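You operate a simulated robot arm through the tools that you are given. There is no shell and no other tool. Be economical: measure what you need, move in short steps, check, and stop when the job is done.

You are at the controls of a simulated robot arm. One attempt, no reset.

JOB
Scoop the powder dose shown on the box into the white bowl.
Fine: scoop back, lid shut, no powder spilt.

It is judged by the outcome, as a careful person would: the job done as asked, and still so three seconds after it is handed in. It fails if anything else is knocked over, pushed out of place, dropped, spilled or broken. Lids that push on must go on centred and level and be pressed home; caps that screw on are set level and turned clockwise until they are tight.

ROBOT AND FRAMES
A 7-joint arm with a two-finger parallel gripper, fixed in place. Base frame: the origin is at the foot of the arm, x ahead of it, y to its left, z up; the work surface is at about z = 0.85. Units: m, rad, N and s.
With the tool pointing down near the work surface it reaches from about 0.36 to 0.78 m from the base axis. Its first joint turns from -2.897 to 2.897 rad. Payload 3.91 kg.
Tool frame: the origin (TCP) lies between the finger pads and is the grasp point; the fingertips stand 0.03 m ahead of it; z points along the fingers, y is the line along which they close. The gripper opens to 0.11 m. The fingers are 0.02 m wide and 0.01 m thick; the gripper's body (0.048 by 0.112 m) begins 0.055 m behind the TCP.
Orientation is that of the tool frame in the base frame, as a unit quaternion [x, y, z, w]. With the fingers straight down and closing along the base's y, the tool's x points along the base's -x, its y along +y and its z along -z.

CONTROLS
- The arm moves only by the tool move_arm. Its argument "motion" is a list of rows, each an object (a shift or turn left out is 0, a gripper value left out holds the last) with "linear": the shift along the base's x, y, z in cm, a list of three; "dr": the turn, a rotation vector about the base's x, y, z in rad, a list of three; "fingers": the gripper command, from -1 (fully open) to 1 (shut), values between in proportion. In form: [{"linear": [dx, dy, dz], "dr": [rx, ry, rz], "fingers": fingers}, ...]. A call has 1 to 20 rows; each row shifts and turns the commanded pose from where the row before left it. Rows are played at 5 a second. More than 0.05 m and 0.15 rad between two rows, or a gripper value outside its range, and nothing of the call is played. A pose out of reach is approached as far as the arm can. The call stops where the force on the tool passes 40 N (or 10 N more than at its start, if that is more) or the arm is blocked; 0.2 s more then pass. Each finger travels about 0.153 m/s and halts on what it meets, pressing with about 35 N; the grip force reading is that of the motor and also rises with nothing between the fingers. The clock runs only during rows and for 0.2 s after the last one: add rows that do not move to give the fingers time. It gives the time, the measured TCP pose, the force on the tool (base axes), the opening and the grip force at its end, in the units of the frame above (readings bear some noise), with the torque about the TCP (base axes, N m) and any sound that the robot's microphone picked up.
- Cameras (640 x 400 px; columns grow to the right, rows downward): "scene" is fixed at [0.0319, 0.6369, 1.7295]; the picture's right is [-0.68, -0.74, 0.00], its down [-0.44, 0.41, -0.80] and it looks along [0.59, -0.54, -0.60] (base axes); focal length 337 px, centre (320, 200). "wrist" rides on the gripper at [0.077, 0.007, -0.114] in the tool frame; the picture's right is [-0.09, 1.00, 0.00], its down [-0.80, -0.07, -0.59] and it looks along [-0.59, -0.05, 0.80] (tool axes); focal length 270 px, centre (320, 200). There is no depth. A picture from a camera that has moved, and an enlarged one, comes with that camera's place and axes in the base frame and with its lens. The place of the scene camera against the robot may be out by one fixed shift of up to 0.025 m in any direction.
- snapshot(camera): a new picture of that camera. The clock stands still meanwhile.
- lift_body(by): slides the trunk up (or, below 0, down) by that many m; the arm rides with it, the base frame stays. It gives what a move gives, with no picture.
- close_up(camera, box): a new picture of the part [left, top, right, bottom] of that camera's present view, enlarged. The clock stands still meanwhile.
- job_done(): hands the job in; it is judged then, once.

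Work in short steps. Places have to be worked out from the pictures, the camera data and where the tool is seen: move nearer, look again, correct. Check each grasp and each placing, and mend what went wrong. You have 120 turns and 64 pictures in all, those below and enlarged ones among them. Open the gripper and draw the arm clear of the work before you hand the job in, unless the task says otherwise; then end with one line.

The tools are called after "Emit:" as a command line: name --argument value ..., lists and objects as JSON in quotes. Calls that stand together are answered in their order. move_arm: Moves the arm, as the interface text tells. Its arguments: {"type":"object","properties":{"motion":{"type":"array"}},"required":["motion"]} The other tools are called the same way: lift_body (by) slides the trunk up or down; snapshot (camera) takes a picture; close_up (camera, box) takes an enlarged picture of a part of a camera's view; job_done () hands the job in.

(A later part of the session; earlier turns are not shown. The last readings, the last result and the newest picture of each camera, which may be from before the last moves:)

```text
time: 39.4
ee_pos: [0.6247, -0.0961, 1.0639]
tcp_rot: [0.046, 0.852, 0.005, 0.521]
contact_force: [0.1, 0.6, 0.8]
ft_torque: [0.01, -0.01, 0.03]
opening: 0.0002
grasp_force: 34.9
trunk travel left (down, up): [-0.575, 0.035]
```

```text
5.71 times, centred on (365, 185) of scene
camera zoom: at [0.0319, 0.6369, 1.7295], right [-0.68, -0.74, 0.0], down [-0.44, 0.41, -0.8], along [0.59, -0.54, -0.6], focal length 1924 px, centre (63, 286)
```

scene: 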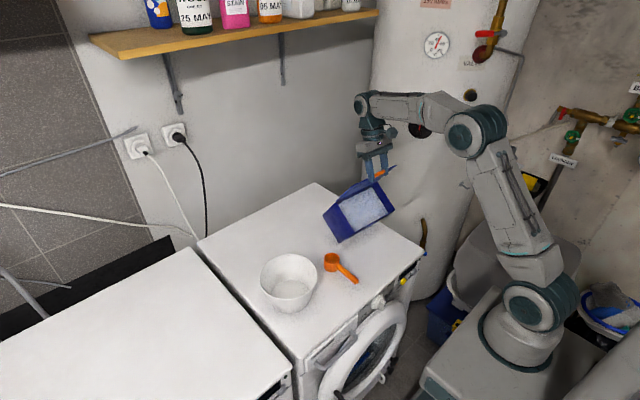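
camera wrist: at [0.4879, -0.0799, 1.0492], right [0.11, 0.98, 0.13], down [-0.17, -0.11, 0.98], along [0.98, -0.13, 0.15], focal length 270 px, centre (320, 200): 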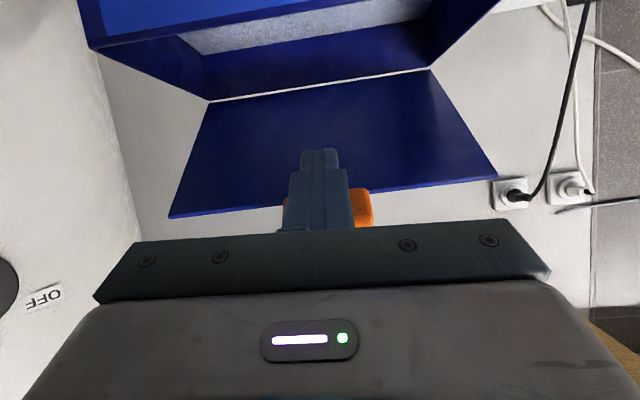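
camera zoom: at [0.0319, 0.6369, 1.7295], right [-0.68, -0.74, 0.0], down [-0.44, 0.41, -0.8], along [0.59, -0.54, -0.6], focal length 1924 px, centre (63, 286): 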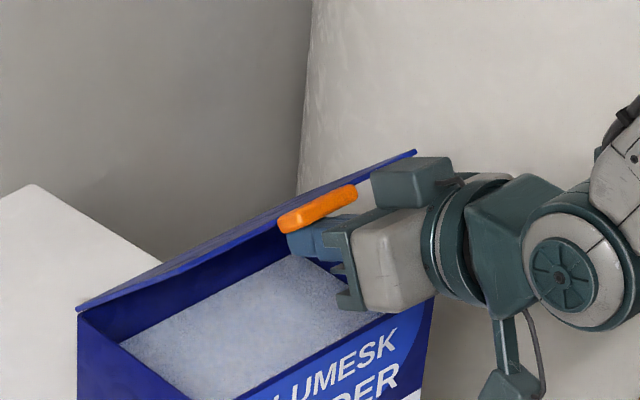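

Only the fingertip on the lid's underside is in contact, so the hinge's resistance pushed the light box. I continue slower along the arc about the hinge's present location.

Emit:
move_arm --motion '[{"linear": [0.2, -0.02, 0.4]}, {"linear": [0.3, -0.03, 0.3]}, {"linear": [0.3, -0.03, 0.25]}, {"linear": [0.35, -0.03, 0.25]}, {"linear": [0.35, -0.03, 0.25]}, {"linear": [0.4, -0.04, 0.25]}, {"linear": [0.4, -0.04, 0.2]}, {"linear": [0.4, -0.04, 0.2]}, {"linear": [0.45, -0.04, 0.2]}, {"linear": [0.45, -0.04, 0.2]}, {"linear": [0.45, -0.04, 0.2]}, {"linear": [0.45, -0.04, 0.15]}, {"linear": [0.45, -0.04, 0.15]}, {"linear": [0.45, -0.04, 0.15]}, {"linear": [0, 0, 0]}]'

Emit:
snapshot --camera "wrist"

Emit:
close_up --camera "scene" --box '[290, 130, 450, 270]'

```text
time: 42.6
ee_pos: [0.6775, -0.1023, 1.0949]
tcp_rot: [0.046, 0.853, 0.004, 0.52]
contact_force: [-0.1, 0.0, 0.2]
ft_torque: [0.0, 0.0, 0.0]
opening: 0.0002
grasp_force: 35.4
trunk travel left (down, up): [-0.575, 0.035]
```

```text
26 pictures are left
camera wrist: at [0.5416, -0.0846, 1.0805], right [0.11, 0.98, 0.13], down [-0.17, -0.11, 0.98], along [0.98, -0.13, 0.15], focal length 270 px, centre (320, 200)
```

wrist: 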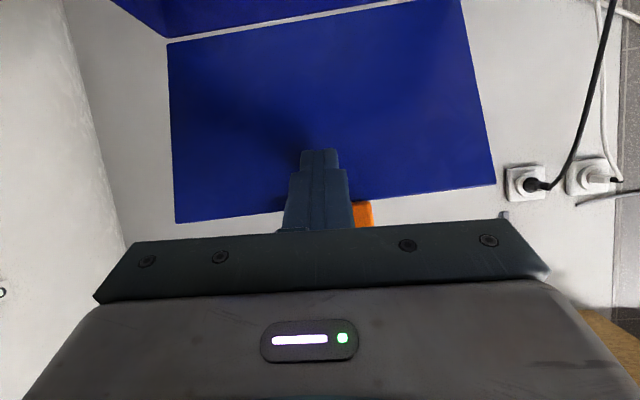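

```text
2.86 times, centred on (370, 200) of scene
camera zoom: at [0.0319, 0.6369, 1.7295], right [-0.68, -0.74, 0.0], down [-0.44, 0.41, -0.8], along [0.59, -0.54, -0.6], focal length 962 px, centre (177, 200)
```

zoom: 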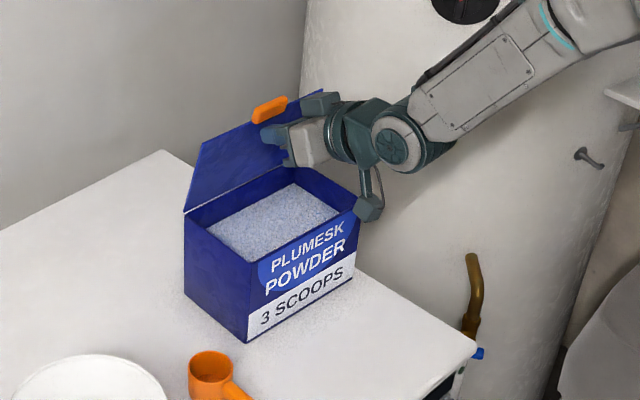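

Slow motion works: the box didn't move and the lid is near vertical. I push on past vertical, slowly.

Emit:
move_arm --motion '[{"linear": [0.45, -0.04, 0.1]}, {"linear": [0.45, -0.04, 0.1]}, {"linear": [0.45, -0.04, 0.1]}, {"linear": [0.45, -0.04, 0.05]}, {"linear": [0.45, -0.04, 0.05]}, {"linear": [0.45, -0.04, 0]}, {"linear": [0.45, -0.04, 0]}, {"linear": [0.45, -0.04, 0]}, {"linear": [0.45, -0.04, 0]}, {"linear": [0.45, -0.04, 0]}, {"linear": [0.45, -0.04, 0]}, {"linear": [0.45, -0.04, 0]}, {"linear": [0.45, -0.04, -0.1]}, {"linear": [0.45, -0.04, -0.1]}, {"linear": [0, 0, 0]}, {"linear": [0, 0, 0]}]'

Emit:
close_up --camera "scene" --box '[290, 130, 450, 270]'

```text
time: 46.0
ee_pos: [0.7411, -0.107, 1.0985]
tcp_rot: [0.046, 0.852, 0.005, 0.521]
contact_force: [-0.8, 0.3, 0.8]
ft_torque: [0.02, 0.02, 0.0]
opening: 0.0
grasp_force: 35.2
trunk travel left (down, up): [-0.575, 0.035]
```

```text
2.86 times, centred on (370, 200) of scene
camera zoom: at [0.0319, 0.6369, 1.7295], right [-0.68, -0.74, 0.0], down [-0.44, 0.41, -0.8], along [0.59, -0.54, -0.6], focal length 962 px, centre (177, 200)
```

zoom: 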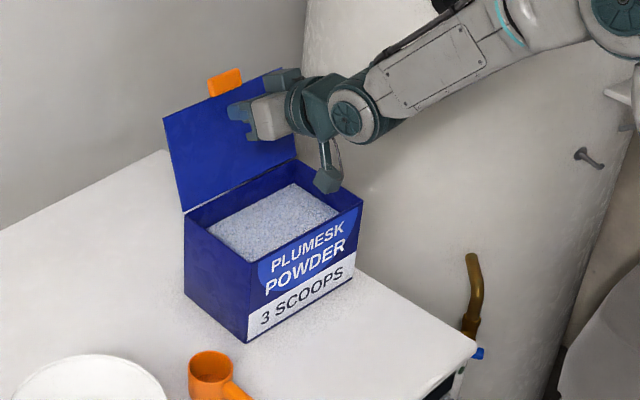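

Lid is well past vertical and the box is steady. I retract, return the tool to vertical, and head toward the scoop handle.

Emit:
move_arm --motion '[{"linear": [-1, 0.1, 0.3]}, {"linear": [-2, 0.2, 0.5]}, {"linear": [-3, 0.5, 1], "dr": [0, 0.1, 0]}, {"linear": [-3, 1, 1], "dr": [0, 0.14, 0]}, {"linear": [-3, 2, 0.5], "dr": [0, 0.14, 0]}, {"linear": [-3, 2.5, 0], "dr": [0, 0.14, 0]}, {"linear": [-2, 3, 0], "dr": [0, 0.14, 0], "fingers": -0.3}, {"linear": [-2, 3, 0], "dr": [0, 0.14, 0]}, {"linear": [-2, 3, 0], "dr": [0, 0.14, 0]}, {"linear": [-1, 3, 0], "dr": [0, 0.1, 0]}, {"linear": [0, 2, 0], "dr": [0, 0.06, 0]}, {"linear": [0, 0, 0]}]'

Emit:
snapshot --camera "scene"

Emit:
snapshot --camera "wrist"

```text
time: 48.6
ee_pos: [0.5207, 0.0965, 1.1306]
tcp_rot: [0.042, 0.999, -0.019, -0.002]
contact_force: [0.6, 0.2, 0.2]
ft_torque: [0.0, -0.01, 0.0]
opening: 0.0716
grasp_force: 0.0
trunk travel left (down, up): [-0.575, 0.035]
```

```text
23 pictures are left
```

scene: 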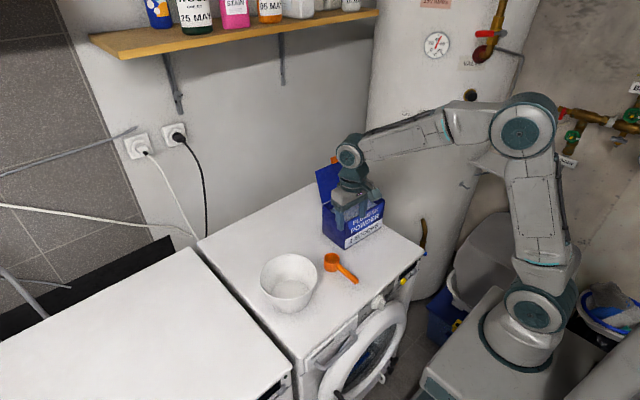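

```text
22 pictures are left
camera wrist: at [0.4451, 0.1124, 1.2455], right [0.17, 0.98, -0.04], down [0.8, -0.11, 0.6], along [0.58, -0.13, -0.8], focal length 270 px, centre (320, 200)
```

wrist: 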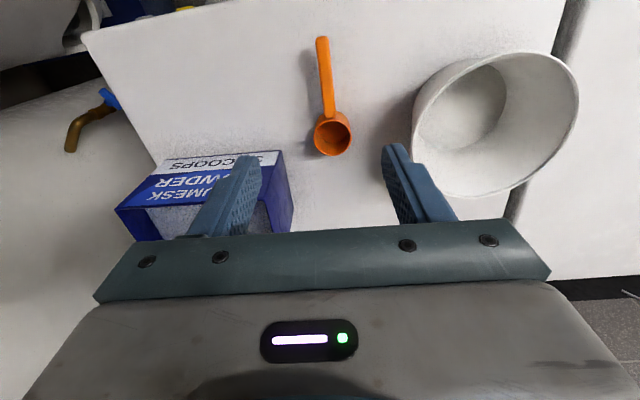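

Lid stays open. The scoop handle runs from x≈0.48 to the cup at (0.594, 0.09); powder level is ~3 cm below the box rim. I align and tilt the tool 0.6 rad forward (so later a level cup ↔ tilt 0.6, dipping ↔ vertical tool) above the handle end.

Emit:
move_arm --motion '[{"linear": [0, 0, -3], "dr": [0.038, 0, 0.044]}, {"linear": [-0.5, 0, -3], "dr": [0, -0.14, 0]}, {"linear": [-1, 0, -3], "dr": [0, -0.14, 0]}, {"linear": [-1, -0.1, -3], "dr": [0, -0.14, 0]}, {"linear": [-0.7, -0.2, -3], "dr": [0, -0.14, 0]}, {"linear": [0, 0, -3], "dr": [0, -0.04, 0]}, {"linear": [0, 0, 0]}]'

Emit:
snapshot --camera "wrist"

```text
time: 50.2
ee_pos: [0.4883, 0.094, 0.952]
tcp_rot: [0.019, 0.955, 0.006, 0.295]
contact_force: [-0.2, 1.2, -0.3]
ft_torque: [-0.02, 0.0, -0.02]
opening: 0.0716
grasp_force: 0.0
trunk travel left (down, up): [-0.575, 0.035]
```

```text
21 pictures are left
camera wrist: at [0.3608, 0.1026, 1.0036], right [0.11, 0.99, 0.07], down [0.33, -0.1, 0.94], along [0.94, -0.08, -0.33], focal length 270 px, centre (320, 200)
```

wrist: 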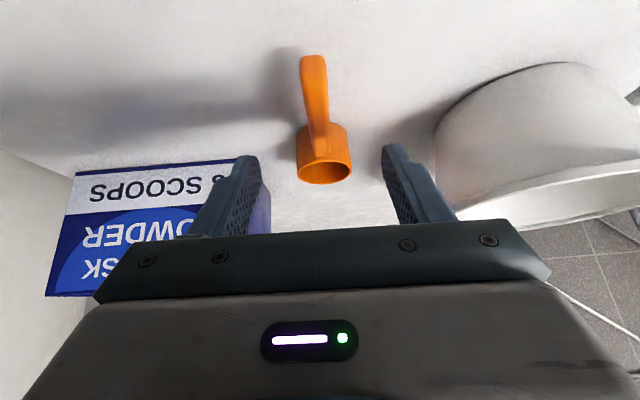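

Aligned over the handle (end at x≈0.476, y≈0.095). I lower and grip.

Emit:
move_arm --motion '[{"linear": [0, 0, -2]}, {"linear": [0, 0, -2]}, {"linear": [0, 0, -2]}, {"linear": [0, 0, 0], "fingers": 0.4}, {"fingers": 1}, {"fingers": 1}, {"fingers": 1}]'

Emit:
snapshot --camera "wrist"

```text
time: 51.8
ee_pos: [0.4888, 0.0923, 0.8903]
tcp_rot: [0.019, 0.956, 0.006, 0.293]
contact_force: [0.1, 0.4, -0.3]
ft_torque: [-0.02, 0.03, 0.01]
opening: 0.0152
grasp_force: 34.8
trunk travel left (down, up): [-0.575, 0.035]
```

```text
20 pictures are left
camera wrist: at [0.3612, 0.1024, 0.943], right [0.11, 0.99, 0.07], down [0.33, -0.1, 0.94], along [0.94, -0.08, -0.33], focal length 270 px, centre (320, 200)
```

wrist: 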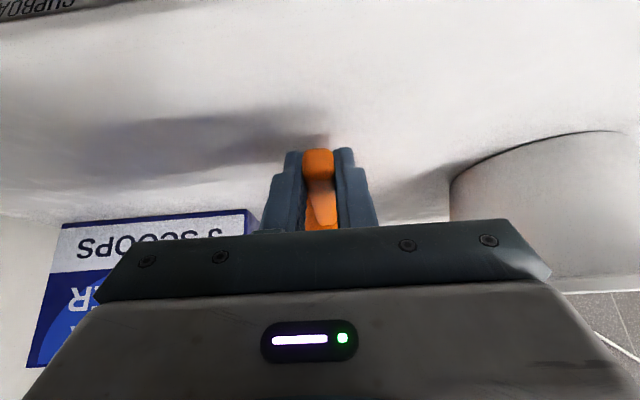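

Gripped (1.5 cm handle). I lift, move above the bowl's front, and rehearse the pouring roll with the empty scoop.

Emit:
move_arm --motion '[{"linear": [0, 0, 2]}, {"linear": [0, 0, 4]}, {"linear": [0, 0, 4]}, {"linear": [0, 0, 4]}, {"linear": [0, 0, 4]}, {"linear": [0, 3, 2]}, {"linear": [0, 4, 0]}, {"linear": [0, 4, 0]}, {"linear": [0, 4, 0]}, {"linear": [0, 3.3, 0]}, {"linear": [0, 0, 0]}]'

Emit:
move_arm --motion '[{"dr": [0.14, 0, 0]}, {"dr": [0.14, 0, 0]}, {"dr": [0.14, 0, 0]}, {"dr": [0.14, 0, 0]}, {"dr": [0.14, 0, 0]}, {"dr": [0.14, 0, 0]}, {"dr": [0.14, 0, 0]}, {"dr": [0.14, 0, 0]}, {"dr": [0.14, 0, 0]}, {"dr": [0.14, 0, 0]}, {"dr": [0.14, 0, 0]}, {"dr": [0.14, 0, 0]}, {"dr": [0.14, 0, 0]}, {"dr": [0.14, 0, 0]}, {"dr": [0, 0, 0]}]'

Emit:
snapshot --camera "scene"

```text
time: 54.2
ee_pos: [0.4905, 0.2759, 1.0916]
tcp_rot: [0.02, 0.956, 0.005, 0.293]
contact_force: [-0.5, 0.3, 0.1]
ft_torque: [0.0, 0.09, 0.0]
opening: 0.0152
grasp_force: 35.1
trunk travel left (down, up): [-0.575, 0.035]
```

```text
time: 57.4
ee_pos: [0.49, 0.2745, 1.0914]
tcp_rot: [0.254, 0.528, 0.797, 0.148]
contact_force: [-0.1, 0.9, -1.4]
ft_torque: [0.0, 0.07, 0.01]
opening: 0.0152
grasp_force: 35.1
trunk travel left (down, up): [-0.575, 0.035]
```

```text
19 pictures are left
```

scene: 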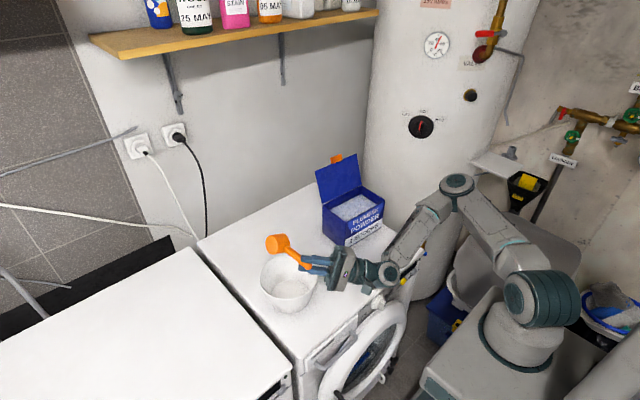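

The full 1.96 rad roll is reachable, with the cup over the bowl. I unroll and carry the empty scoop to above the box.

Emit:
move_arm --motion '[{"dr": [-0.14, 0, 0]}, {"dr": [-0.14, 0, 0]}, {"dr": [-0.14, 0, 0]}, {"dr": [-0.14, 0, 0]}, {"dr": [-0.14, 0, 0]}, {"dr": [-0.14, 0, 0]}, {"dr": [-0.14, 0, 0]}, {"dr": [-0.14, 0, 0]}, {"dr": [-0.14, 0, 0]}, {"dr": [-0.14, 0, 0]}, {"dr": [-0.14, 0, 0]}, {"dr": [-0.14, 0, 0]}, {"dr": [-0.14, 0, 0]}, {"dr": [-0.14, 0, 0]}, {"dr": [0, 0, 0]}]'

Emit:
move_arm --motion '[{"linear": [0, 0, 3]}, {"linear": [0.5, -4, 1]}, {"linear": [0.5, -4, 0]}, {"linear": [0.5, -4, 0]}, {"linear": [0.5, -4.5, 0]}, {"linear": [0.5, -4.5, 0]}, {"linear": [0.5, -4.5, 0]}, {"linear": [1, -4.5, 0]}, {"linear": [1, -4.5, 0]}, {"linear": [1, -2.2, 0]}, {"dr": [0, 0.14, 0]}, {"dr": [0, 0.14, 0]}, {"dr": [0, 0.14, 0]}, {"dr": [0, 0.14, 0]}, {"dr": [0, 0.14, 0]}, {"dr": [0, 0.14, 0]}, {"dr": [0, 0.06, 0]}, {"dr": [0, 0, 0]}]'

Emit:
snapshot --camera "scene"

Emit:
snapshot --camera "wrist"

```text
time: 60.6
ee_pos: [0.4906, 0.2754, 1.0842]
tcp_rot: [0.019, 0.956, 0.004, 0.292]
contact_force: [1.1, -0.3, -1.2]
ft_torque: [-0.03, 0.09, 0.01]
opening: 0.0156
grasp_force: 35.0
out of reach, approached as far as the arm can: row 12
trunk travel left (down, up): [-0.575, 0.035]
```

```text
time: 64.4
ee_pos: [0.5504, -0.0915, 1.1248]
tcp_rot: [0.02, 0.988, -0.003, -0.152]
contact_force: [0.5, 0.1, 0.0]
ft_torque: [-0.01, -0.01, 0.0]
opening: 0.0151
grasp_force: 35.0
trunk travel left (down, up): [-0.575, 0.035]
```

```text
18 pictures are left
```

scene: 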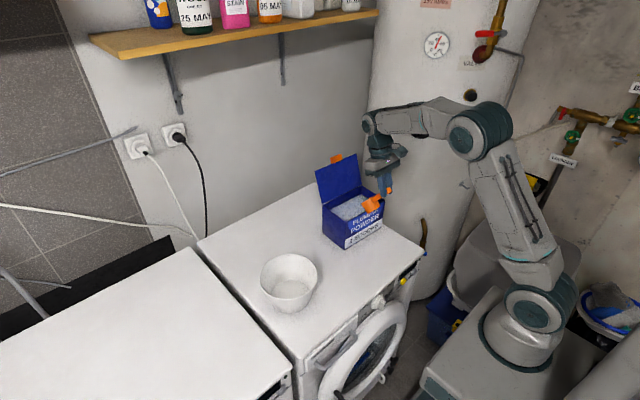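

```text
17 pictures are left
camera wrist: at [0.5107, -0.0828, 1.2573], right [0.12, 0.99, -0.04], down [0.94, -0.1, 0.33], along [0.32, -0.08, -0.94], focal length 270 px, centre (320, 200)
```

wrist: 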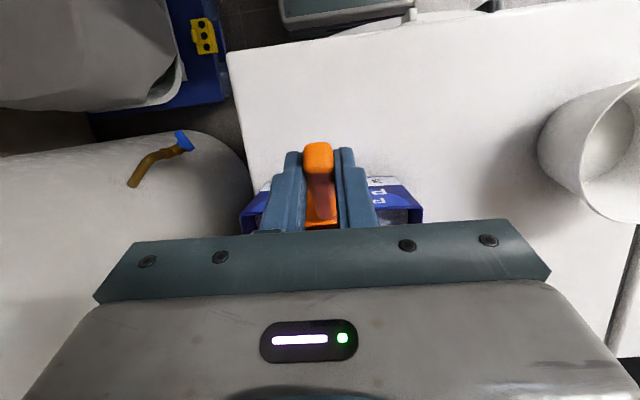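

Scoop is pitched ~0.9 rad; box front wall is at x≈0.619, inner back ≈0.745. I move in over the powder and dip straight down, watching force.

Emit:
move_arm --motion '[{"linear": [2, -0.2, 1.5]}, {"linear": [4, -0.2, 0]}, {"linear": [3.8, -0.2, 0]}, {"linear": [0, 0, -2]}, {"linear": [0, 0, -2]}, {"linear": [0, 0, -2]}, {"linear": [0, 0, -1.5]}, {"linear": [0, 0, -1.5]}, {"linear": [0, 0, -1.5]}, {"linear": [0, 0, -1.5]}, {"linear": [0, 0, -1]}, {"linear": [0, 0, 0]}]'

Emit:
close_up --camera "scene" --box '[290, 130, 450, 270]'

```text
time: 67.0
ee_pos: [0.648, -0.0981, 1.0084]
tcp_rot: [0.019, 0.988, -0.003, -0.151]
contact_force: [-0.3, 0.3, -1.2]
ft_torque: [-0.01, 0.06, -0.06]
opening: 0.015
grasp_force: 35.0
trunk travel left (down, up): [-0.575, 0.035]
```

```text
2.86 times, centred on (370, 200) of scene
camera zoom: at [0.0319, 0.6369, 1.7295], right [-0.68, -0.74, 0.0], down [-0.44, 0.41, -0.8], along [0.59, -0.54, -0.6], focal length 962 px, centre (177, 200)
```

zoom: 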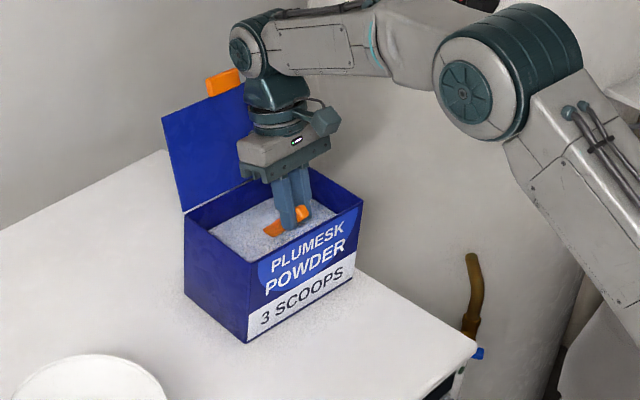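

The cup is buried with little resistance. I scoop: rotate the cup up to level in an arc while raising, keeping clear of the front and back walls.

Emit:
move_arm --motion '[{"linear": [0, 0, -0.6]}, {"linear": [-0.2, 0, 0], "dr": [0, -0.075, 0]}, {"linear": [-0.3, 0, 0.4], "dr": [0, -0.075, 0]}, {"linear": [-0.4, 0, 0.7], "dr": [0, -0.075, 0]}, {"linear": [-0.7, 0, 0.9], "dr": [0, -0.075, 0]}, {"linear": [-0.5, 0, 0.4], "dr": [0, -0.075, 0]}, {"linear": [-0.5, 0, 0.4], "dr": [0, -0.075, 0]}, {"linear": [-0.4, 0, 0.5], "dr": [0, -0.075, 0]}, {"linear": [-0.3, 0, 0.5], "dr": [0, -0.075, 0]}, {"linear": [-0.4, 0, 0.5], "dr": [0, -0.075, 0]}, {"linear": [-0.3, 0, 0.5], "dr": [0, -0.075, 0]}, {"linear": [-0.2, 0, 0.5], "dr": [0, -0.075, 0]}, {"linear": [-0.2, 0, 0.5], "dr": [0, -0.075, 0]}, {"linear": [0, 0, 0]}]'

Emit:
close_up --camera "scene" --box '[310, 150, 430, 250]'

```text
time: 70.0
ee_pos: [0.6038, -0.0975, 1.0609]
tcp_rot: [0.019, 0.956, 0.006, 0.294]
contact_force: [0.6, -0.6, -0.6]
ft_torque: [0.02, 0.11, 0.0]
opening: 0.0153
grasp_force: 34.9
trunk travel left (down, up): [-0.575, 0.035]
```

```text
4.00 times, centred on (370, 200) of scene
camera zoom: at [0.0319, 0.6369, 1.7295], right [-0.68, -0.74, 0.0], down [-0.44, 0.41, -0.8], along [0.59, -0.54, -0.6], focal length 1347 px, centre (120, 200)
```

zoom: 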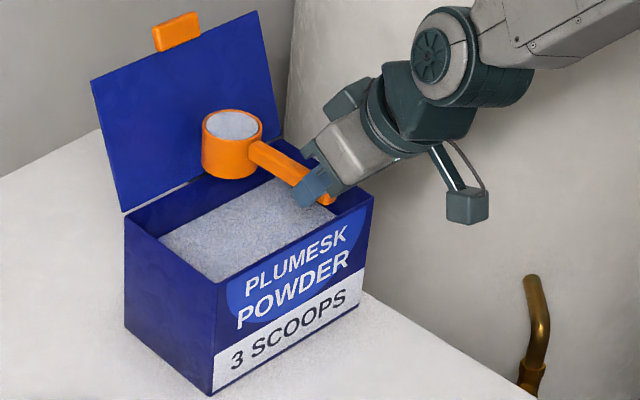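

A full, level scoop. I lift and carry it smoothly over to the bowl.

Emit:
move_arm --motion '[{"linear": [0, 0, 1]}, {"linear": [0, 0, 2]}, {"linear": [0, 0, 2]}, {"linear": [-0.3, 0.5, 1]}, {"linear": [-0.5, 1.5, 0]}, {"linear": [-0.9, 2.5, 0]}, {"linear": [-1, 2.8, 0]}, {"linear": [-1, 2.8, 0]}, {"linear": [-1, 2.8, 0]}, {"linear": [-1, 2.8, 0]}, {"linear": [-1, 2.8, 0]}, {"linear": [-1, 2.8, 0]}, {"linear": [-1, 2.8, 0]}, {"linear": [-1, 2.8, 0]}, {"linear": [-1, 2.8, 0]}, {"linear": [-1, 2.8, 0]}, {"linear": [-0.6, 2.5, -0.3]}, {"linear": [-0.5, 1.5, -0.5]}, {"linear": [-0.1, 0.7, -0.5]}, {"linear": [0, 0, 0]}]'

Emit:
move_arm --motion '[{"linear": [0, 0, -1.5]}, {"linear": [0, 0, -1.5]}, {"linear": [0, 0, -1]}, {"linear": [0, 0, 0]}]'

Emit:
close_up --camera "scene" --box '[240, 220, 380, 320]'

```text
time: 74.2
ee_pos: [0.4757, 0.2752, 1.1076]
tcp_rot: [0.019, 0.956, 0.006, 0.294]
contact_force: [-0.3, 0.5, -0.8]
ft_torque: [-0.01, 0.09, 0.02]
opening: 0.0148
grasp_force: 34.8
trunk travel left (down, up): [-0.575, 0.035]
```

```text
time: 75.2
ee_pos: [0.4753, 0.2747, 1.0685]
tcp_rot: [0.019, 0.956, 0.006, 0.294]
contact_force: [0.3, 0.0, -1.0]
ft_torque: [-0.01, 0.15, 0.02]
opening: 0.0149
grasp_force: 34.9
trunk travel left (down, up): [-0.575, 0.035]
```

```text
4.00 times, centred on (310, 270) of scene
camera zoom: at [0.0319, 0.6369, 1.7295], right [-0.68, -0.74, 0.0], down [-0.44, 0.41, -0.8], along [0.59, -0.54, -0.6], focal length 1347 px, centre (360, -80)
```

zoom: 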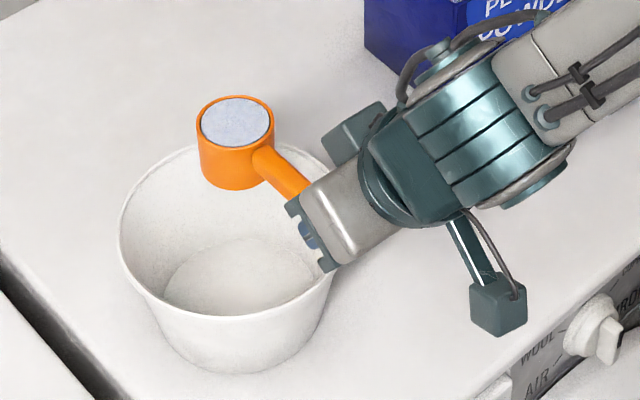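

The full cup is directly above the bowl's centre. I lower slightly and pour by rolling.

Emit:
move_arm --motion '[{"linear": [0, 0.5, -1]}, {"linear": [0.3, 0.3, -0.5]}, {"dr": [0.14, 0, 0]}, {"dr": [0.14, 0, 0]}, {"dr": [0.14, 0, 0]}, {"dr": [0.1, 0, 0]}, {"dr": [0.1, 0, 0]}, {"dr": [0.1, 0, 0]}, {"dr": [0.1, 0, 0]}, {"dr": [0.1, 0, 0]}, {"dr": [0.12, 0, 0]}, {"dr": [0.14, 0, 0]}, {"dr": [0.14, 0, 0]}, {"dr": [0.14, 0, 0]}, {"dr": [0.14, 0, 0]}, {"dr": [0.14, 0, 0]}, {"dr": [0.14, 0, 0]}, {"dr": [0, 0, 0]}, {"dr": [0, 0, 0]}, {"dr": [0, 0, 0]}]'

Emit:
close_up --camera "scene" --box '[240, 220, 380, 320]'

```text
time: 79.4
ee_pos: [0.4783, 0.282, 1.0535]
tcp_rot: [0.248, 0.559, 0.775, 0.159]
contact_force: [0.0, 0.9, -0.6]
ft_torque: [-0.04, 0.04, 0.01]
opening: 0.015
grasp_force: 35.3
trunk travel left (down, up): [-0.575, 0.035]
```

```text
4.00 times, centred on (310, 270) of scene
camera zoom: at [0.0319, 0.6369, 1.7295], right [-0.68, -0.74, 0.0], down [-0.44, 0.41, -0.8], along [0.59, -0.54, -0.6], focal length 1347 px, centre (360, -80)
```

zoom: 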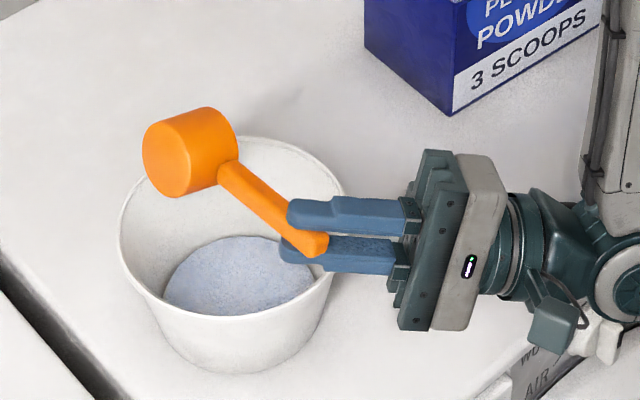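

First scoop is in the bowl. I unroll and return above the box, pitching the cup down.

Emit:
move_arm --motion '[{"linear": [0, 0, 1], "dr": [-0.14, 0, 0]}, {"linear": [0, 0, 1], "dr": [-0.14, 0, 0]}, {"linear": [0, 0, 1], "dr": [-0.14, 0, 0]}, {"dr": [-0.14, 0, 0]}, {"dr": [-0.14, 0, 0]}, {"dr": [-0.14, 0, 0]}, {"dr": [-0.14, 0, 0]}, {"dr": [-0.14, 0, 0]}, {"dr": [-0.14, 0, 0]}, {"dr": [-0.14, 0, 0]}, {"dr": [-0.14, 0, 0]}, {"dr": [-0.14, 0, 0]}, {"dr": [-0.14, 0, 0]}, {"dr": [-0.06, 0, 0]}, {"dr": [0, 0, 0]}]'

Emit:
move_arm --motion '[{"linear": [0, 0, 3]}, {"linear": [0.5, -3.5, 2]}, {"linear": [0.5, -4.5, 0]}, {"linear": [0.5, -4.5, 0]}, {"linear": [0.5, -4.5, 0]}, {"linear": [0.5, -4.5, 0]}, {"linear": [0.5, -4.5, 0]}, {"linear": [1, -4.5, 0]}, {"linear": [1, -4.5, 0]}, {"linear": [1, -3, 0]}, {"linear": [1, -2.5, 0]}, {"dr": [0, 0.14, 0]}, {"dr": [0, 0.14, 0]}, {"dr": [0, 0.14, 0]}, {"dr": [0, 0.14, 0]}, {"dr": [0, 0.14, 0]}, {"dr": [0, 0.14, 0]}, {"dr": [0, 0.06, 0]}, {"dr": [0, 0, 0]}]'

```text
time: 82.6
ee_pos: [0.479, 0.2831, 1.0832]
tcp_rot: [0.019, 0.956, 0.005, 0.294]
contact_force: [0.2, 1.4, -0.6]
ft_torque: [0.03, 0.06, 0.01]
opening: 0.0151
grasp_force: 34.7
trunk travel left (down, up): [-0.575, 0.035]
```

```text
time: 86.6
ee_pos: [0.5475, -0.1216, 1.1337]
tcp_rot: [0.02, 0.988, -0.003, -0.151]
contact_force: [0.5, -0.7, 0.0]
ft_torque: [-0.04, 0.01, -0.01]
opening: 0.0152
grasp_force: 35.2
trunk travel left (down, up): [-0.575, 0.035]
```

Second scoop: same dip at y≈-0.122, 0.4 cm deeper, followed by the same arc.

Emit:
move_arm --motion '[{"linear": [2, 0, 0.6]}, {"linear": [4, 0, 0]}, {"linear": [3.85, 0, 0]}, {"linear": [0, 0, -2]}, {"linear": [0, 0, -2]}, {"linear": [0, 0, -2]}, {"linear": [0, 0, -1.5]}, {"linear": [0, 0, -1.5]}, {"linear": [0, 0, -1.5]}, {"linear": [0, 0, -1.5]}, {"linear": [0, 0, -1.2]}, {"linear": [0, 0, -1]}, {"linear": [0, 0, 0]}]'

Emit:
move_arm --motion '[{"linear": [0, 0, 0]}, {"linear": [-0.2, 0, 0], "dr": [0, -0.075, 0]}, {"linear": [-0.3, 0, 0.6], "dr": [0, -0.075, 0]}, {"linear": [-0.4, 0, 0.9], "dr": [0, -0.075, 0]}, {"linear": [-0.7, 0, 0.9], "dr": [0, -0.075, 0]}, {"linear": [-0.5, 0, 0.4], "dr": [0, -0.075, 0]}, {"linear": [-0.5, 0, 0.4], "dr": [0, -0.075, 0]}, {"linear": [-0.4, 0, 0.5], "dr": [0, -0.075, 0]}, {"linear": [-0.3, 0, 0.5], "dr": [0, -0.075, 0]}, {"linear": [-0.4, 0, 0.5], "dr": [0, -0.075, 0]}, {"linear": [-0.3, 0, 0.5], "dr": [0, -0.075, 0]}, {"linear": [-0.2, 0, 0.5], "dr": [0, -0.075, 0]}, {"linear": [-0.2, 0, 0.5], "dr": [0, -0.075, 0]}, {"linear": [0, 0, 0]}]'

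Emit:
close_up --camera "scene" --box '[310, 150, 430, 250]'

```text
time: 89.4
ee_pos: [0.6462, -0.1236, 0.9993]
tcp_rot: [0.02, 0.988, -0.003, -0.15]
contact_force: [5.0, -1.6, 6.5]
ft_torque: [0.04, 0.13, -0.03]
opening: 0.0152
grasp_force: 34.8
trunk travel left (down, up): [-0.575, 0.035]
```

```text
time: 92.4
ee_pos: [0.6018, -0.1228, 1.0595]
tcp_rot: [0.018, 0.955, 0.006, 0.295]
contact_force: [-0.3, -0.3, -0.5]
ft_torque: [-0.03, 0.1, -0.02]
opening: 0.015
grasp_force: 34.6
trunk travel left (down, up): [-0.575, 0.035]
```

```text
4.00 times, centred on (370, 200) of scene
camera zoom: at [0.0319, 0.6369, 1.7295], right [-0.68, -0.74, 0.0], down [-0.44, 0.41, -0.8], along [0.59, -0.54, -0.6], focal length 1347 px, centre (120, 200)
```

zoom: 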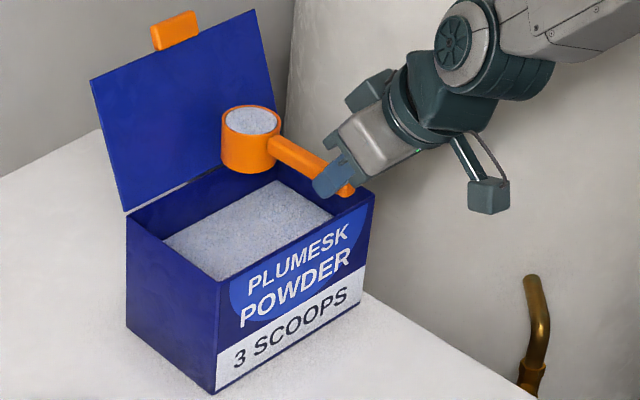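

Second scoop is full. I carry it to the bowl.

Emit:
move_arm --motion '[{"linear": [0, 0, 1]}, {"linear": [0, 0, 2]}, {"linear": [0, 0, 2]}, {"linear": [-0.3, 0.7, 1]}, {"linear": [-0.5, 1.7, 0]}, {"linear": [-0.9, 2.7, 0]}, {"linear": [-1, 3, 0]}, {"linear": [-1, 3, 0]}, {"linear": [-1, 3, 0]}, {"linear": [-1, 3, 0]}, {"linear": [-1, 3, 0]}, {"linear": [-1, 3, 0]}, {"linear": [-1, 3, 0]}, {"linear": [-1, 3, 0]}, {"linear": [-1, 3, 0]}, {"linear": [-1, 3, 0]}, {"linear": [-0.5, 2.7, -0.5]}, {"linear": [-0.4, 1.8, -1]}, {"linear": [0, 0.9, -1]}, {"linear": [0, 0, 0]}]'

Emit:
move_arm --motion '[{"linear": [0, 0, -1.2]}, {"linear": [0, 0, -1.2]}, {"linear": [0, 0, -1]}, {"dr": [0.14, 0, 0]}, {"dr": [0.14, 0, 0]}, {"dr": [0.14, 0, 0]}, {"dr": [0.1, 0, 0]}, {"dr": [0.1, 0, 0]}, {"dr": [0.1, 0, 0]}, {"dr": [0.1, 0, 0]}, {"dr": [0.1, 0, 0]}, {"dr": [0.12, 0, 0]}, {"dr": [0.14, 0, 0]}, {"dr": [0.14, 0, 0]}, {"dr": [0.14, 0, 0]}, {"dr": [0.14, 0, 0]}, {"dr": [0.14, 0, 0]}, {"dr": [0.14, 0, 0]}, {"dr": [0, 0, 0]}, {"dr": [0, 0, 0]}]'

Emit:
close_up --camera "scene" --box '[240, 220, 380, 320]'

```text
time: 96.6
ee_pos: [0.4747, 0.2835, 1.0945]
tcp_rot: [0.02, 0.956, 0.005, 0.294]
contact_force: [0.7, -0.1, -1.0]
ft_torque: [0.01, 0.15, -0.03]
opening: 0.0149
grasp_force: 34.6
trunk travel left (down, up): [-0.575, 0.035]
```

```text
time: 100.8
ee_pos: [0.4773, 0.2822, 1.0599]
tcp_rot: [0.248, 0.558, 0.775, 0.159]
contact_force: [0.2, -0.5, -0.3]
ft_torque: [-0.02, 0.08, 0.01]
opening: 0.0151
grasp_force: 34.4
trunk travel left (down, up): [-0.575, 0.035]
```

```text
4.00 times, centred on (310, 270) of scene
camera zoom: at [0.0319, 0.6369, 1.7295], right [-0.68, -0.74, 0.0], down [-0.44, 0.41, -0.8], along [0.59, -0.54, -0.6], focal length 1347 px, centre (360, -80)
```

zoom: 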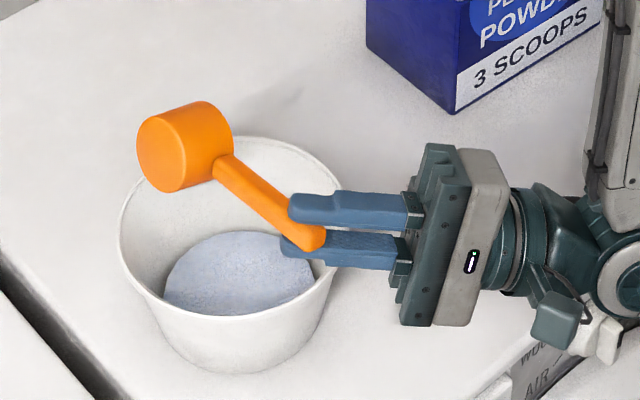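

Level in the bowl rose; no spill. Unroll and return to the box for the third scoop.

Emit:
move_arm --motion '[{"linear": [0, 0, 1], "dr": [-0.14, 0, 0]}, {"linear": [0, 0, 1], "dr": [-0.14, 0, 0]}, {"linear": [0, 0, 1], "dr": [-0.14, 0, 0]}, {"dr": [-0.14, 0, 0]}, {"dr": [-0.14, 0, 0]}, {"dr": [-0.14, 0, 0]}, {"dr": [-0.14, 0, 0]}, {"dr": [-0.14, 0, 0]}, {"dr": [-0.14, 0, 0]}, {"dr": [-0.14, 0, 0]}, {"dr": [-0.14, 0, 0]}, {"dr": [-0.14, 0, 0]}, {"dr": [-0.14, 0, 0]}, {"dr": [-0.06, 0, 0]}, {"dr": [0, 0, 0]}]'

Emit:
move_arm --motion '[{"linear": [0, 0, 3]}, {"linear": [0.5, -3.5, 1.5]}, {"linear": [0.5, -4.5, 0]}, {"linear": [0.5, -4.5, 0]}, {"linear": [0.5, -4.5, 0]}, {"linear": [0.5, -4.5, 0]}, {"linear": [0.5, -4.5, 0]}, {"linear": [1, -4.5, 0]}, {"linear": [1, -4, 0]}, {"linear": [1, -2, 0]}, {"linear": [1, -1.4, 0]}, {"dr": [0, 0.14, 0]}, {"dr": [0, 0.14, 0]}, {"dr": [0, 0.14, 0]}, {"dr": [0, 0.14, 0]}, {"dr": [0, 0.14, 0]}, {"dr": [0, 0.14, 0]}, {"dr": [0, 0.06, 0]}, {"dr": [0, 0, 0]}]'

```text
time: 104.0
ee_pos: [0.4749, 0.2815, 1.0912]
tcp_rot: [0.018, 0.956, 0.005, 0.294]
contact_force: [-0.1, 0.3, -0.8]
ft_torque: [0.01, 0.08, 0.02]
opening: 0.0149
grasp_force: 35.0
trunk travel left (down, up): [-0.575, 0.035]
```

```text
time: 108.0
ee_pos: [0.5462, -0.0963, 1.1348]
tcp_rot: [0.02, 0.988, -0.002, -0.151]
contact_force: [-0.6, 0.6, -0.4]
ft_torque: [-0.01, 0.02, 0.02]
opening: 0.015
grasp_force: 34.8
trunk travel left (down, up): [-0.575, 0.035]
```

Third dip at y≈-0.096, then the arc.

Emit:
move_arm --motion '[{"linear": [2, 0, 0.5]}, {"linear": [4.2, 0, 0]}, {"linear": [4.2, 0, 0]}, {"linear": [0, 0, -2]}, {"linear": [0, 0, -2]}, {"linear": [0, 0, -2]}, {"linear": [0, 0, -1.5]}, {"linear": [0, 0, -1.5]}, {"linear": [0, 0, -1.5]}, {"linear": [0, 0, -1.5]}, {"linear": [0, 0, -1.2]}, {"linear": [0, 0, -0.7]}, {"linear": [0, 0, 0]}]'

Emit:
move_arm --motion '[{"linear": [0, 0, 0]}, {"linear": [-0.3, 0, 0], "dr": [0, -0.075, 0]}, {"linear": [-0.4, 0, 0.4], "dr": [0, -0.075, 0]}, {"linear": [-0.5, 0, 0.8], "dr": [0, -0.075, 0]}, {"linear": [-0.7, 0, 0.9], "dr": [0, -0.075, 0]}, {"linear": [-0.5, 0, 0.4], "dr": [0, -0.075, 0]}, {"linear": [-0.5, 0, 0.4], "dr": [0, -0.075, 0]}, {"linear": [-0.4, 0, 0.5], "dr": [0, -0.075, 0]}, {"linear": [-0.3, 0, 0.5], "dr": [0, -0.075, 0]}, {"linear": [-0.4, 0, 0.5], "dr": [0, -0.075, 0]}, {"linear": [-0.3, 0, 0.5], "dr": [0, -0.075, 0]}, {"linear": [-0.2, 0, 0.5], "dr": [0, -0.075, 0]}, {"linear": [-0.2, 0, 0.5], "dr": [0, -0.075, 0]}, {"linear": [0, 0, 0]}]'

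Emit:
close_up --camera "scene" --box '[310, 150, 430, 250]'

```text
time: 110.8
ee_pos: [0.6509, -0.0981, 1.001]
tcp_rot: [0.02, 0.989, -0.002, -0.15]
contact_force: [4.8, -0.3, 6.0]
ft_torque: [0.03, 0.06, -0.05]
opening: 0.015
grasp_force: 34.9
trunk travel left (down, up): [-0.575, 0.035]
```

```text
time: 113.8
ee_pos: [0.6031, -0.0964, 1.0606]
tcp_rot: [0.02, 0.955, 0.005, 0.296]
contact_force: [0.9, -0.6, -1.3]
ft_torque: [0.0, 0.1, -0.01]
opening: 0.015
grasp_force: 34.7
trunk travel left (down, up): [-0.575, 0.035]
```

```text
4.00 times, centred on (370, 200) of scene
camera zoom: at [0.0319, 0.6369, 1.7295], right [-0.68, -0.74, 0.0], down [-0.44, 0.41, -0.8], along [0.59, -0.54, -0.6], focal length 1347 px, centre (120, 200)
```

zoom: 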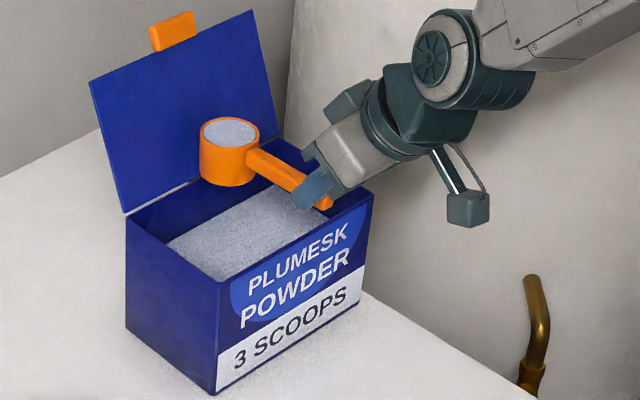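

Third scoop is full. Carry and pour.

Emit:
move_arm --motion '[{"linear": [0, 0, 1]}, {"linear": [0, 0, 2]}, {"linear": [0, 0, 2]}, {"linear": [-0.3, 0.5, 1]}, {"linear": [-0.5, 1.5, 0]}, {"linear": [-0.9, 2.5, 0]}, {"linear": [-1, 2.8, 0]}, {"linear": [-1, 2.8, 0]}, {"linear": [-1, 2.8, 0]}, {"linear": [-1, 2.8, 0]}, {"linear": [-1, 2.8, 0]}, {"linear": [-1, 2.8, 0]}, {"linear": [-1, 2.8, 0]}, {"linear": [-1, 2.8, 0]}, {"linear": [-1, 2.8, 0]}, {"linear": [-1, 2.8, 0]}, {"linear": [-0.6, 2.5, -0.5]}, {"linear": [-0.4, 1.8, -1]}, {"linear": [0, 1, -1]}, {"linear": [0, 0, 0]}]'

Emit:
move_arm --motion '[{"linear": [0, 0, -1]}, {"linear": [0, 0, -1]}, {"linear": [0, 0, -1]}, {"dr": [0.14, 0, 0]}, {"dr": [0.14, 0, 0]}, {"dr": [0.14, 0, 0]}, {"dr": [0.1, 0, 0]}, {"dr": [0.1, 0, 0]}, {"dr": [0.1, 0, 0]}, {"dr": [0.1, 0, 0]}, {"dr": [0.1, 0, 0]}, {"dr": [0.12, 0, 0]}, {"dr": [0.14, 0, 0]}, {"dr": [0.14, 0, 0]}, {"dr": [0.14, 0, 0]}, {"dr": [0.14, 0, 0]}, {"dr": [0.14, 0, 0]}, {"dr": [0.14, 0, 0]}, {"dr": [0, 0, 0]}, {"dr": [0, 0, 0]}]'

Emit:
close_up --camera "scene" --box '[240, 220, 380, 320]'

```text
time: 118.0
ee_pos: [0.4761, 0.2816, 1.0961]
tcp_rot: [0.019, 0.955, 0.006, 0.296]
contact_force: [0.4, -0.3, -1.4]
ft_torque: [-0.02, 0.12, 0.0]
opening: 0.0151
grasp_force: 34.9
trunk travel left (down, up): [-0.575, 0.035]
```

```text
time: 122.2
ee_pos: [0.4758, 0.2811, 1.0659]
tcp_rot: [0.249, 0.558, 0.775, 0.16]
contact_force: [1.2, 0.4, 0.1]
ft_torque: [0.02, 0.03, -0.02]
opening: 0.015
grasp_force: 35.2
trunk travel left (down, up): [-0.575, 0.035]
```

```text
4.00 times, centred on (310, 270) of scene
camera zoom: at [0.0319, 0.6369, 1.7295], right [-0.68, -0.74, 0.0], down [-0.44, 0.41, -0.8], along [0.59, -0.54, -0.6], focal length 1347 px, centre (360, -80)
```

zoom: 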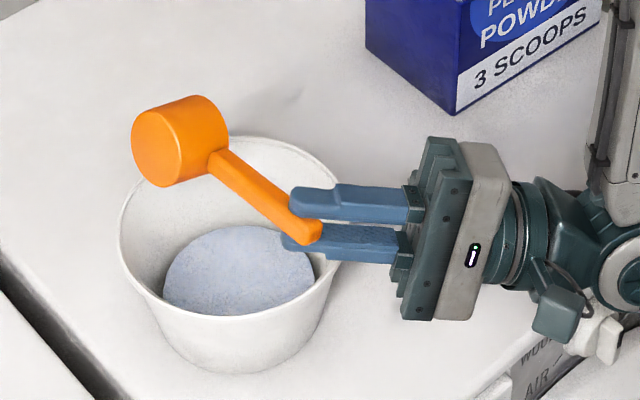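

Three scoops are in the bowl. I unroll and bring the scoop above its original place.

Emit:
move_arm --motion '[{"linear": [0, 0, 1], "dr": [-0.14, 0, 0]}, {"linear": [0, 0, 1], "dr": [-0.14, 0, 0]}, {"linear": [0, 0, 1], "dr": [-0.14, 0, 0]}, {"dr": [-0.14, 0, 0]}, {"dr": [-0.14, 0, 0]}, {"dr": [-0.14, 0, 0]}, {"dr": [-0.14, 0, 0]}, {"dr": [-0.14, 0, 0]}, {"dr": [-0.14, 0, 0]}, {"dr": [-0.14, 0, 0]}, {"dr": [-0.14, 0, 0]}, {"dr": [-0.14, 0, 0]}, {"dr": [-0.14, 0, 0]}, {"dr": [-0.06, 0, 0]}, {"dr": [0, 0, 0]}]'

Emit:
move_arm --motion '[{"linear": [0, 0, 2]}, {"linear": [0.4, -3.5, 0]}, {"linear": [0.4, -4.5, 0]}, {"linear": [0.3, -4.5, 0]}, {"linear": [0.2, -4, 0]}, {"linear": [0, -2.4, 0]}, {"linear": [0, 0, -3]}, {"linear": [0, 0, -4]}, {"linear": [0, 0, -4]}, {"linear": [0, 0, -4]}, {"linear": [0, 0, -3]}, {"linear": [0, 0, 0]}]'

Emit:
close_up --camera "scene" --box '[260, 210, 400, 310]'

```text
time: 125.4
ee_pos: [0.4761, 0.2805, 1.0956]
tcp_rot: [0.019, 0.955, 0.005, 0.295]
contact_force: [1.1, -0.2, -1.0]
ft_torque: [0.02, 0.08, -0.01]
opening: 0.0149
grasp_force: 35.2
trunk travel left (down, up): [-0.575, 0.035]
```

```text
time: 128.0
ee_pos: [0.4894, 0.0924, 0.9348]
tcp_rot: [0.019, 0.955, 0.006, 0.295]
contact_force: [0.0, -0.4, -0.4]
ft_torque: [-0.01, 0.06, 0.02]
opening: 0.0147
grasp_force: 35.0
trunk travel left (down, up): [-0.575, 0.035]
```

```text
4.00 times, centred on (330, 260) of scene
camera zoom: at [0.0319, 0.6369, 1.7295], right [-0.68, -0.74, 0.0], down [-0.44, 0.41, -0.8], along [0.59, -0.54, -0.6], focal length 1347 px, centre (280, -40)
```

zoom: 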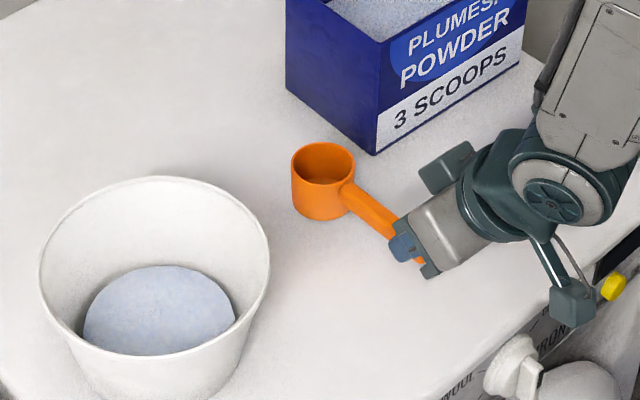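

Cup is empty and over its original place. I lower slowly to contact.

Emit:
move_arm --motion '[{"linear": [0, 0, -1]}, {"linear": [0, 0, -1]}, {"linear": [0, 0, -0.8]}, {"linear": [0, 0, -0.5]}, {"linear": [0, 0, -0.4]}, {"linear": [0, 0, 0]}]'

```text
time: 129.4
ee_pos: [0.489, 0.0943, 0.8986]
tcp_rot: [0.018, 0.955, 0.005, 0.296]
contact_force: [-2.3, 0.7, 13.1]
ft_torque: [-0.17, -1.08, 0.08]
opening: 0.0148
grasp_force: 34.8
trunk travel left (down, up): [-0.575, 0.035]
```

The cup's front edge touched first (scoop pitched slightly in the grip). I level it by ~0.08 rad and lower again.

Emit:
move_arm --motion '[{"linear": [0, -0.1, 0.4]}, {"linear": [0, 0, 0], "dr": [0, -0.08, 0]}, {"linear": [0, 0, -0.4]}, {"linear": [0, 0, -0.3]}, {"linear": [0, 0, 0]}]'

```text
time: 130.6
ee_pos: [0.4891, 0.0916, 0.895]
tcp_rot: [0.019, 0.943, 0.006, 0.333]
contact_force: [-0.9, -0.2, -0.5]
ft_torque: [-0.04, 0.07, -0.01]
opening: 0.0152
grasp_force: 35.4
trunk travel left (down, up): [-0.575, 0.035]
```

Emit:
move_arm --motion '[{"linear": [0, 0, -0.2]}, {"linear": [0, 0, -0.2]}, {"linear": [0, 0, 0]}]'

```text
time: 131.4
ee_pos: [0.4892, 0.0929, 0.8917]
tcp_rot: [0.018, 0.943, 0.007, 0.333]
contact_force: [0.1, 0.8, 1.0]
ft_torque: [0.0, -0.03, 0.05]
opening: 0.0147
grasp_force: 35.2
trunk travel left (down, up): [-0.575, 0.035]
```

Light contact at nearly the original height. I release and back away along the tool axis.

Emit:
move_arm --motion '[{"linear": [0, 0, -0.1]}, {"fingers": 0.5}, {"fingers": 0.2}, {"fingers": -0.2}, {"linear": [-0.5, 0, 1.5]}, {"linear": [-0.5, 0, 2.5]}, {"linear": [0, 0, 4]}, {"linear": [0, 0, 3]}, {"linear": [0, 0, 0]}]'

Emit:
close_up --camera "scene" --box '[260, 180, 430, 310]'

```text
time: 133.4
ee_pos: [0.4792, 0.0914, 0.9999]
tcp_rot: [0.019, 0.943, 0.006, 0.333]
contact_force: [0.8, -0.5, 0.4]
ft_torque: [0.02, 0.0, 0.0]
opening: 0.0657
grasp_force: 0.0
trunk travel left (down, up): [-0.575, 0.035]
```

```text
3.08 times, centred on (345, 245) of scene
camera zoom: at [0.0319, 0.6369, 1.7295], right [-0.68, -0.74, 0.0], down [-0.44, 0.41, -0.8], along [0.59, -0.54, -0.6], focal length 1036 px, centre (243, 62)
```

zoom: 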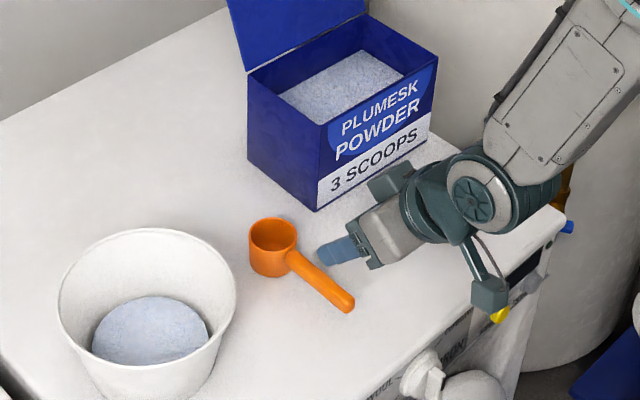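

Scoop is back in its place and empty. Next I close the lid: I go over its top with closed fingers pointing forward-down, to hook behind the tab (~(0.785, -0.11, 1.12)).

Emit:
move_arm --motion '[{"linear": [0, 0, 4], "fingers": 1}, {"linear": [0, -1, 4]}, {"linear": [1, -3, 4]}, {"linear": [2.5, -3, 3], "dr": [0, 0.08, -0.06]}, {"linear": [2.5, -3, 3]}, {"linear": [3.5, -3, 2]}, {"linear": [3.5, -3, 0.5]}, {"linear": [3.5, -2.2, 0]}, {"linear": [3.5, -1, 0]}, {"linear": [3, -0.8, 0]}, {"linear": [2.5, -0.3, 0]}, {"linear": [0, 0, 0]}]'

Emit:
snapshot --camera "wrist"

```text
refused: row 3 steps farther than a row can; nothing moved
```

```text
6 pictures are left
camera wrist: at [0.3477, 0.1006, 1.0419], right [0.1, 0.99, 0.08], down [0.25, -0.1, 0.96], along [0.96, -0.08, -0.26], focal length 270 px, centre (320, 200)
```

wrist: 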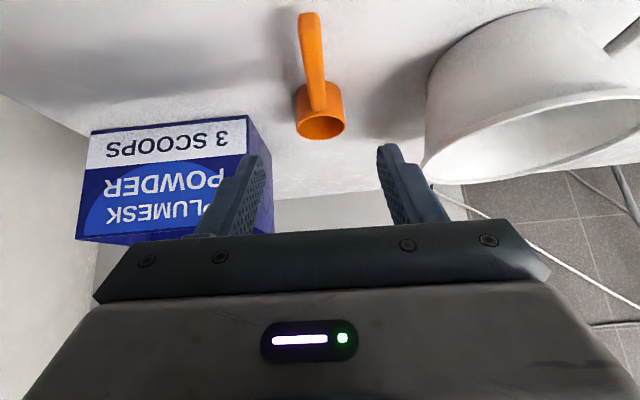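

One row was too long; I split it and go only to x≈0.70 first.

Emit:
move_arm --motion '[{"linear": [0, 0, 4], "fingers": 1}, {"linear": [0, -1, 4]}, {"linear": [1, -2.5, 3.5]}, {"linear": [2, -2.5, 3], "dr": [0, 0.08, -0.06]}, {"linear": [2.5, -3, 2.5]}, {"linear": [3, -3, 2]}, {"linear": [3.5, -3, 1]}, {"linear": [3.5, -2.5, 0]}, {"linear": [3.5, -1.5, 0]}, {"linear": [3, -0.8, 0]}, {"linear": [0, 0, 0]}]'

```text
time: 135.8
ee_pos: [0.6977, -0.1054, 1.1998]
tcp_rot: [0.047, 0.954, -0.003, 0.295]
contact_force: [0.4, 0.2, 0.7]
ft_torque: [-0.01, 0.02, -0.01]
opening: 0.0
grasp_force: 35.0
trunk travel left (down, up): [-0.575, 0.035]
```

Above and in front of the lid top. One wrist view to fix the tab's location before hooking.

Emit:
snapshot --camera "wrist"

```text
5 pictures are left
camera wrist: at [0.5701, -0.0892, 1.2517], right [0.16, 0.98, 0.07], down [0.32, -0.12, 0.94], along [0.93, -0.13, -0.33], focal length 270 px, centre (320, 200)
```

wrist: 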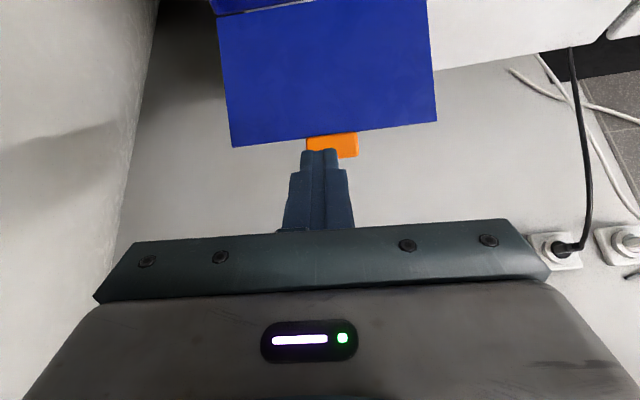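

Lid is at ~112°, tab tip at about (0.807, -0.108, 1.121). I move over it to x≈0.835, checking reach.

Emit:
move_arm --motion '[{"linear": [3, -0.3, 0]}, {"linear": [3.5, -0.3, 0]}, {"linear": [3.5, -0.3, 0]}, {"linear": [3.8, -0.3, 0]}, {"linear": [0, 0, 0]}]'

```text
time: 137.0
ee_pos: [0.8358, -0.1197, 1.2014]
tcp_rot: [0.047, 0.954, -0.004, 0.295]
contact_force: [-0.2, -0.2, -0.6]
ft_torque: [0.01, -0.01, -0.01]
opening: 0.0002
grasp_force: 34.9
trunk travel left (down, up): [-0.575, 0.035]
```

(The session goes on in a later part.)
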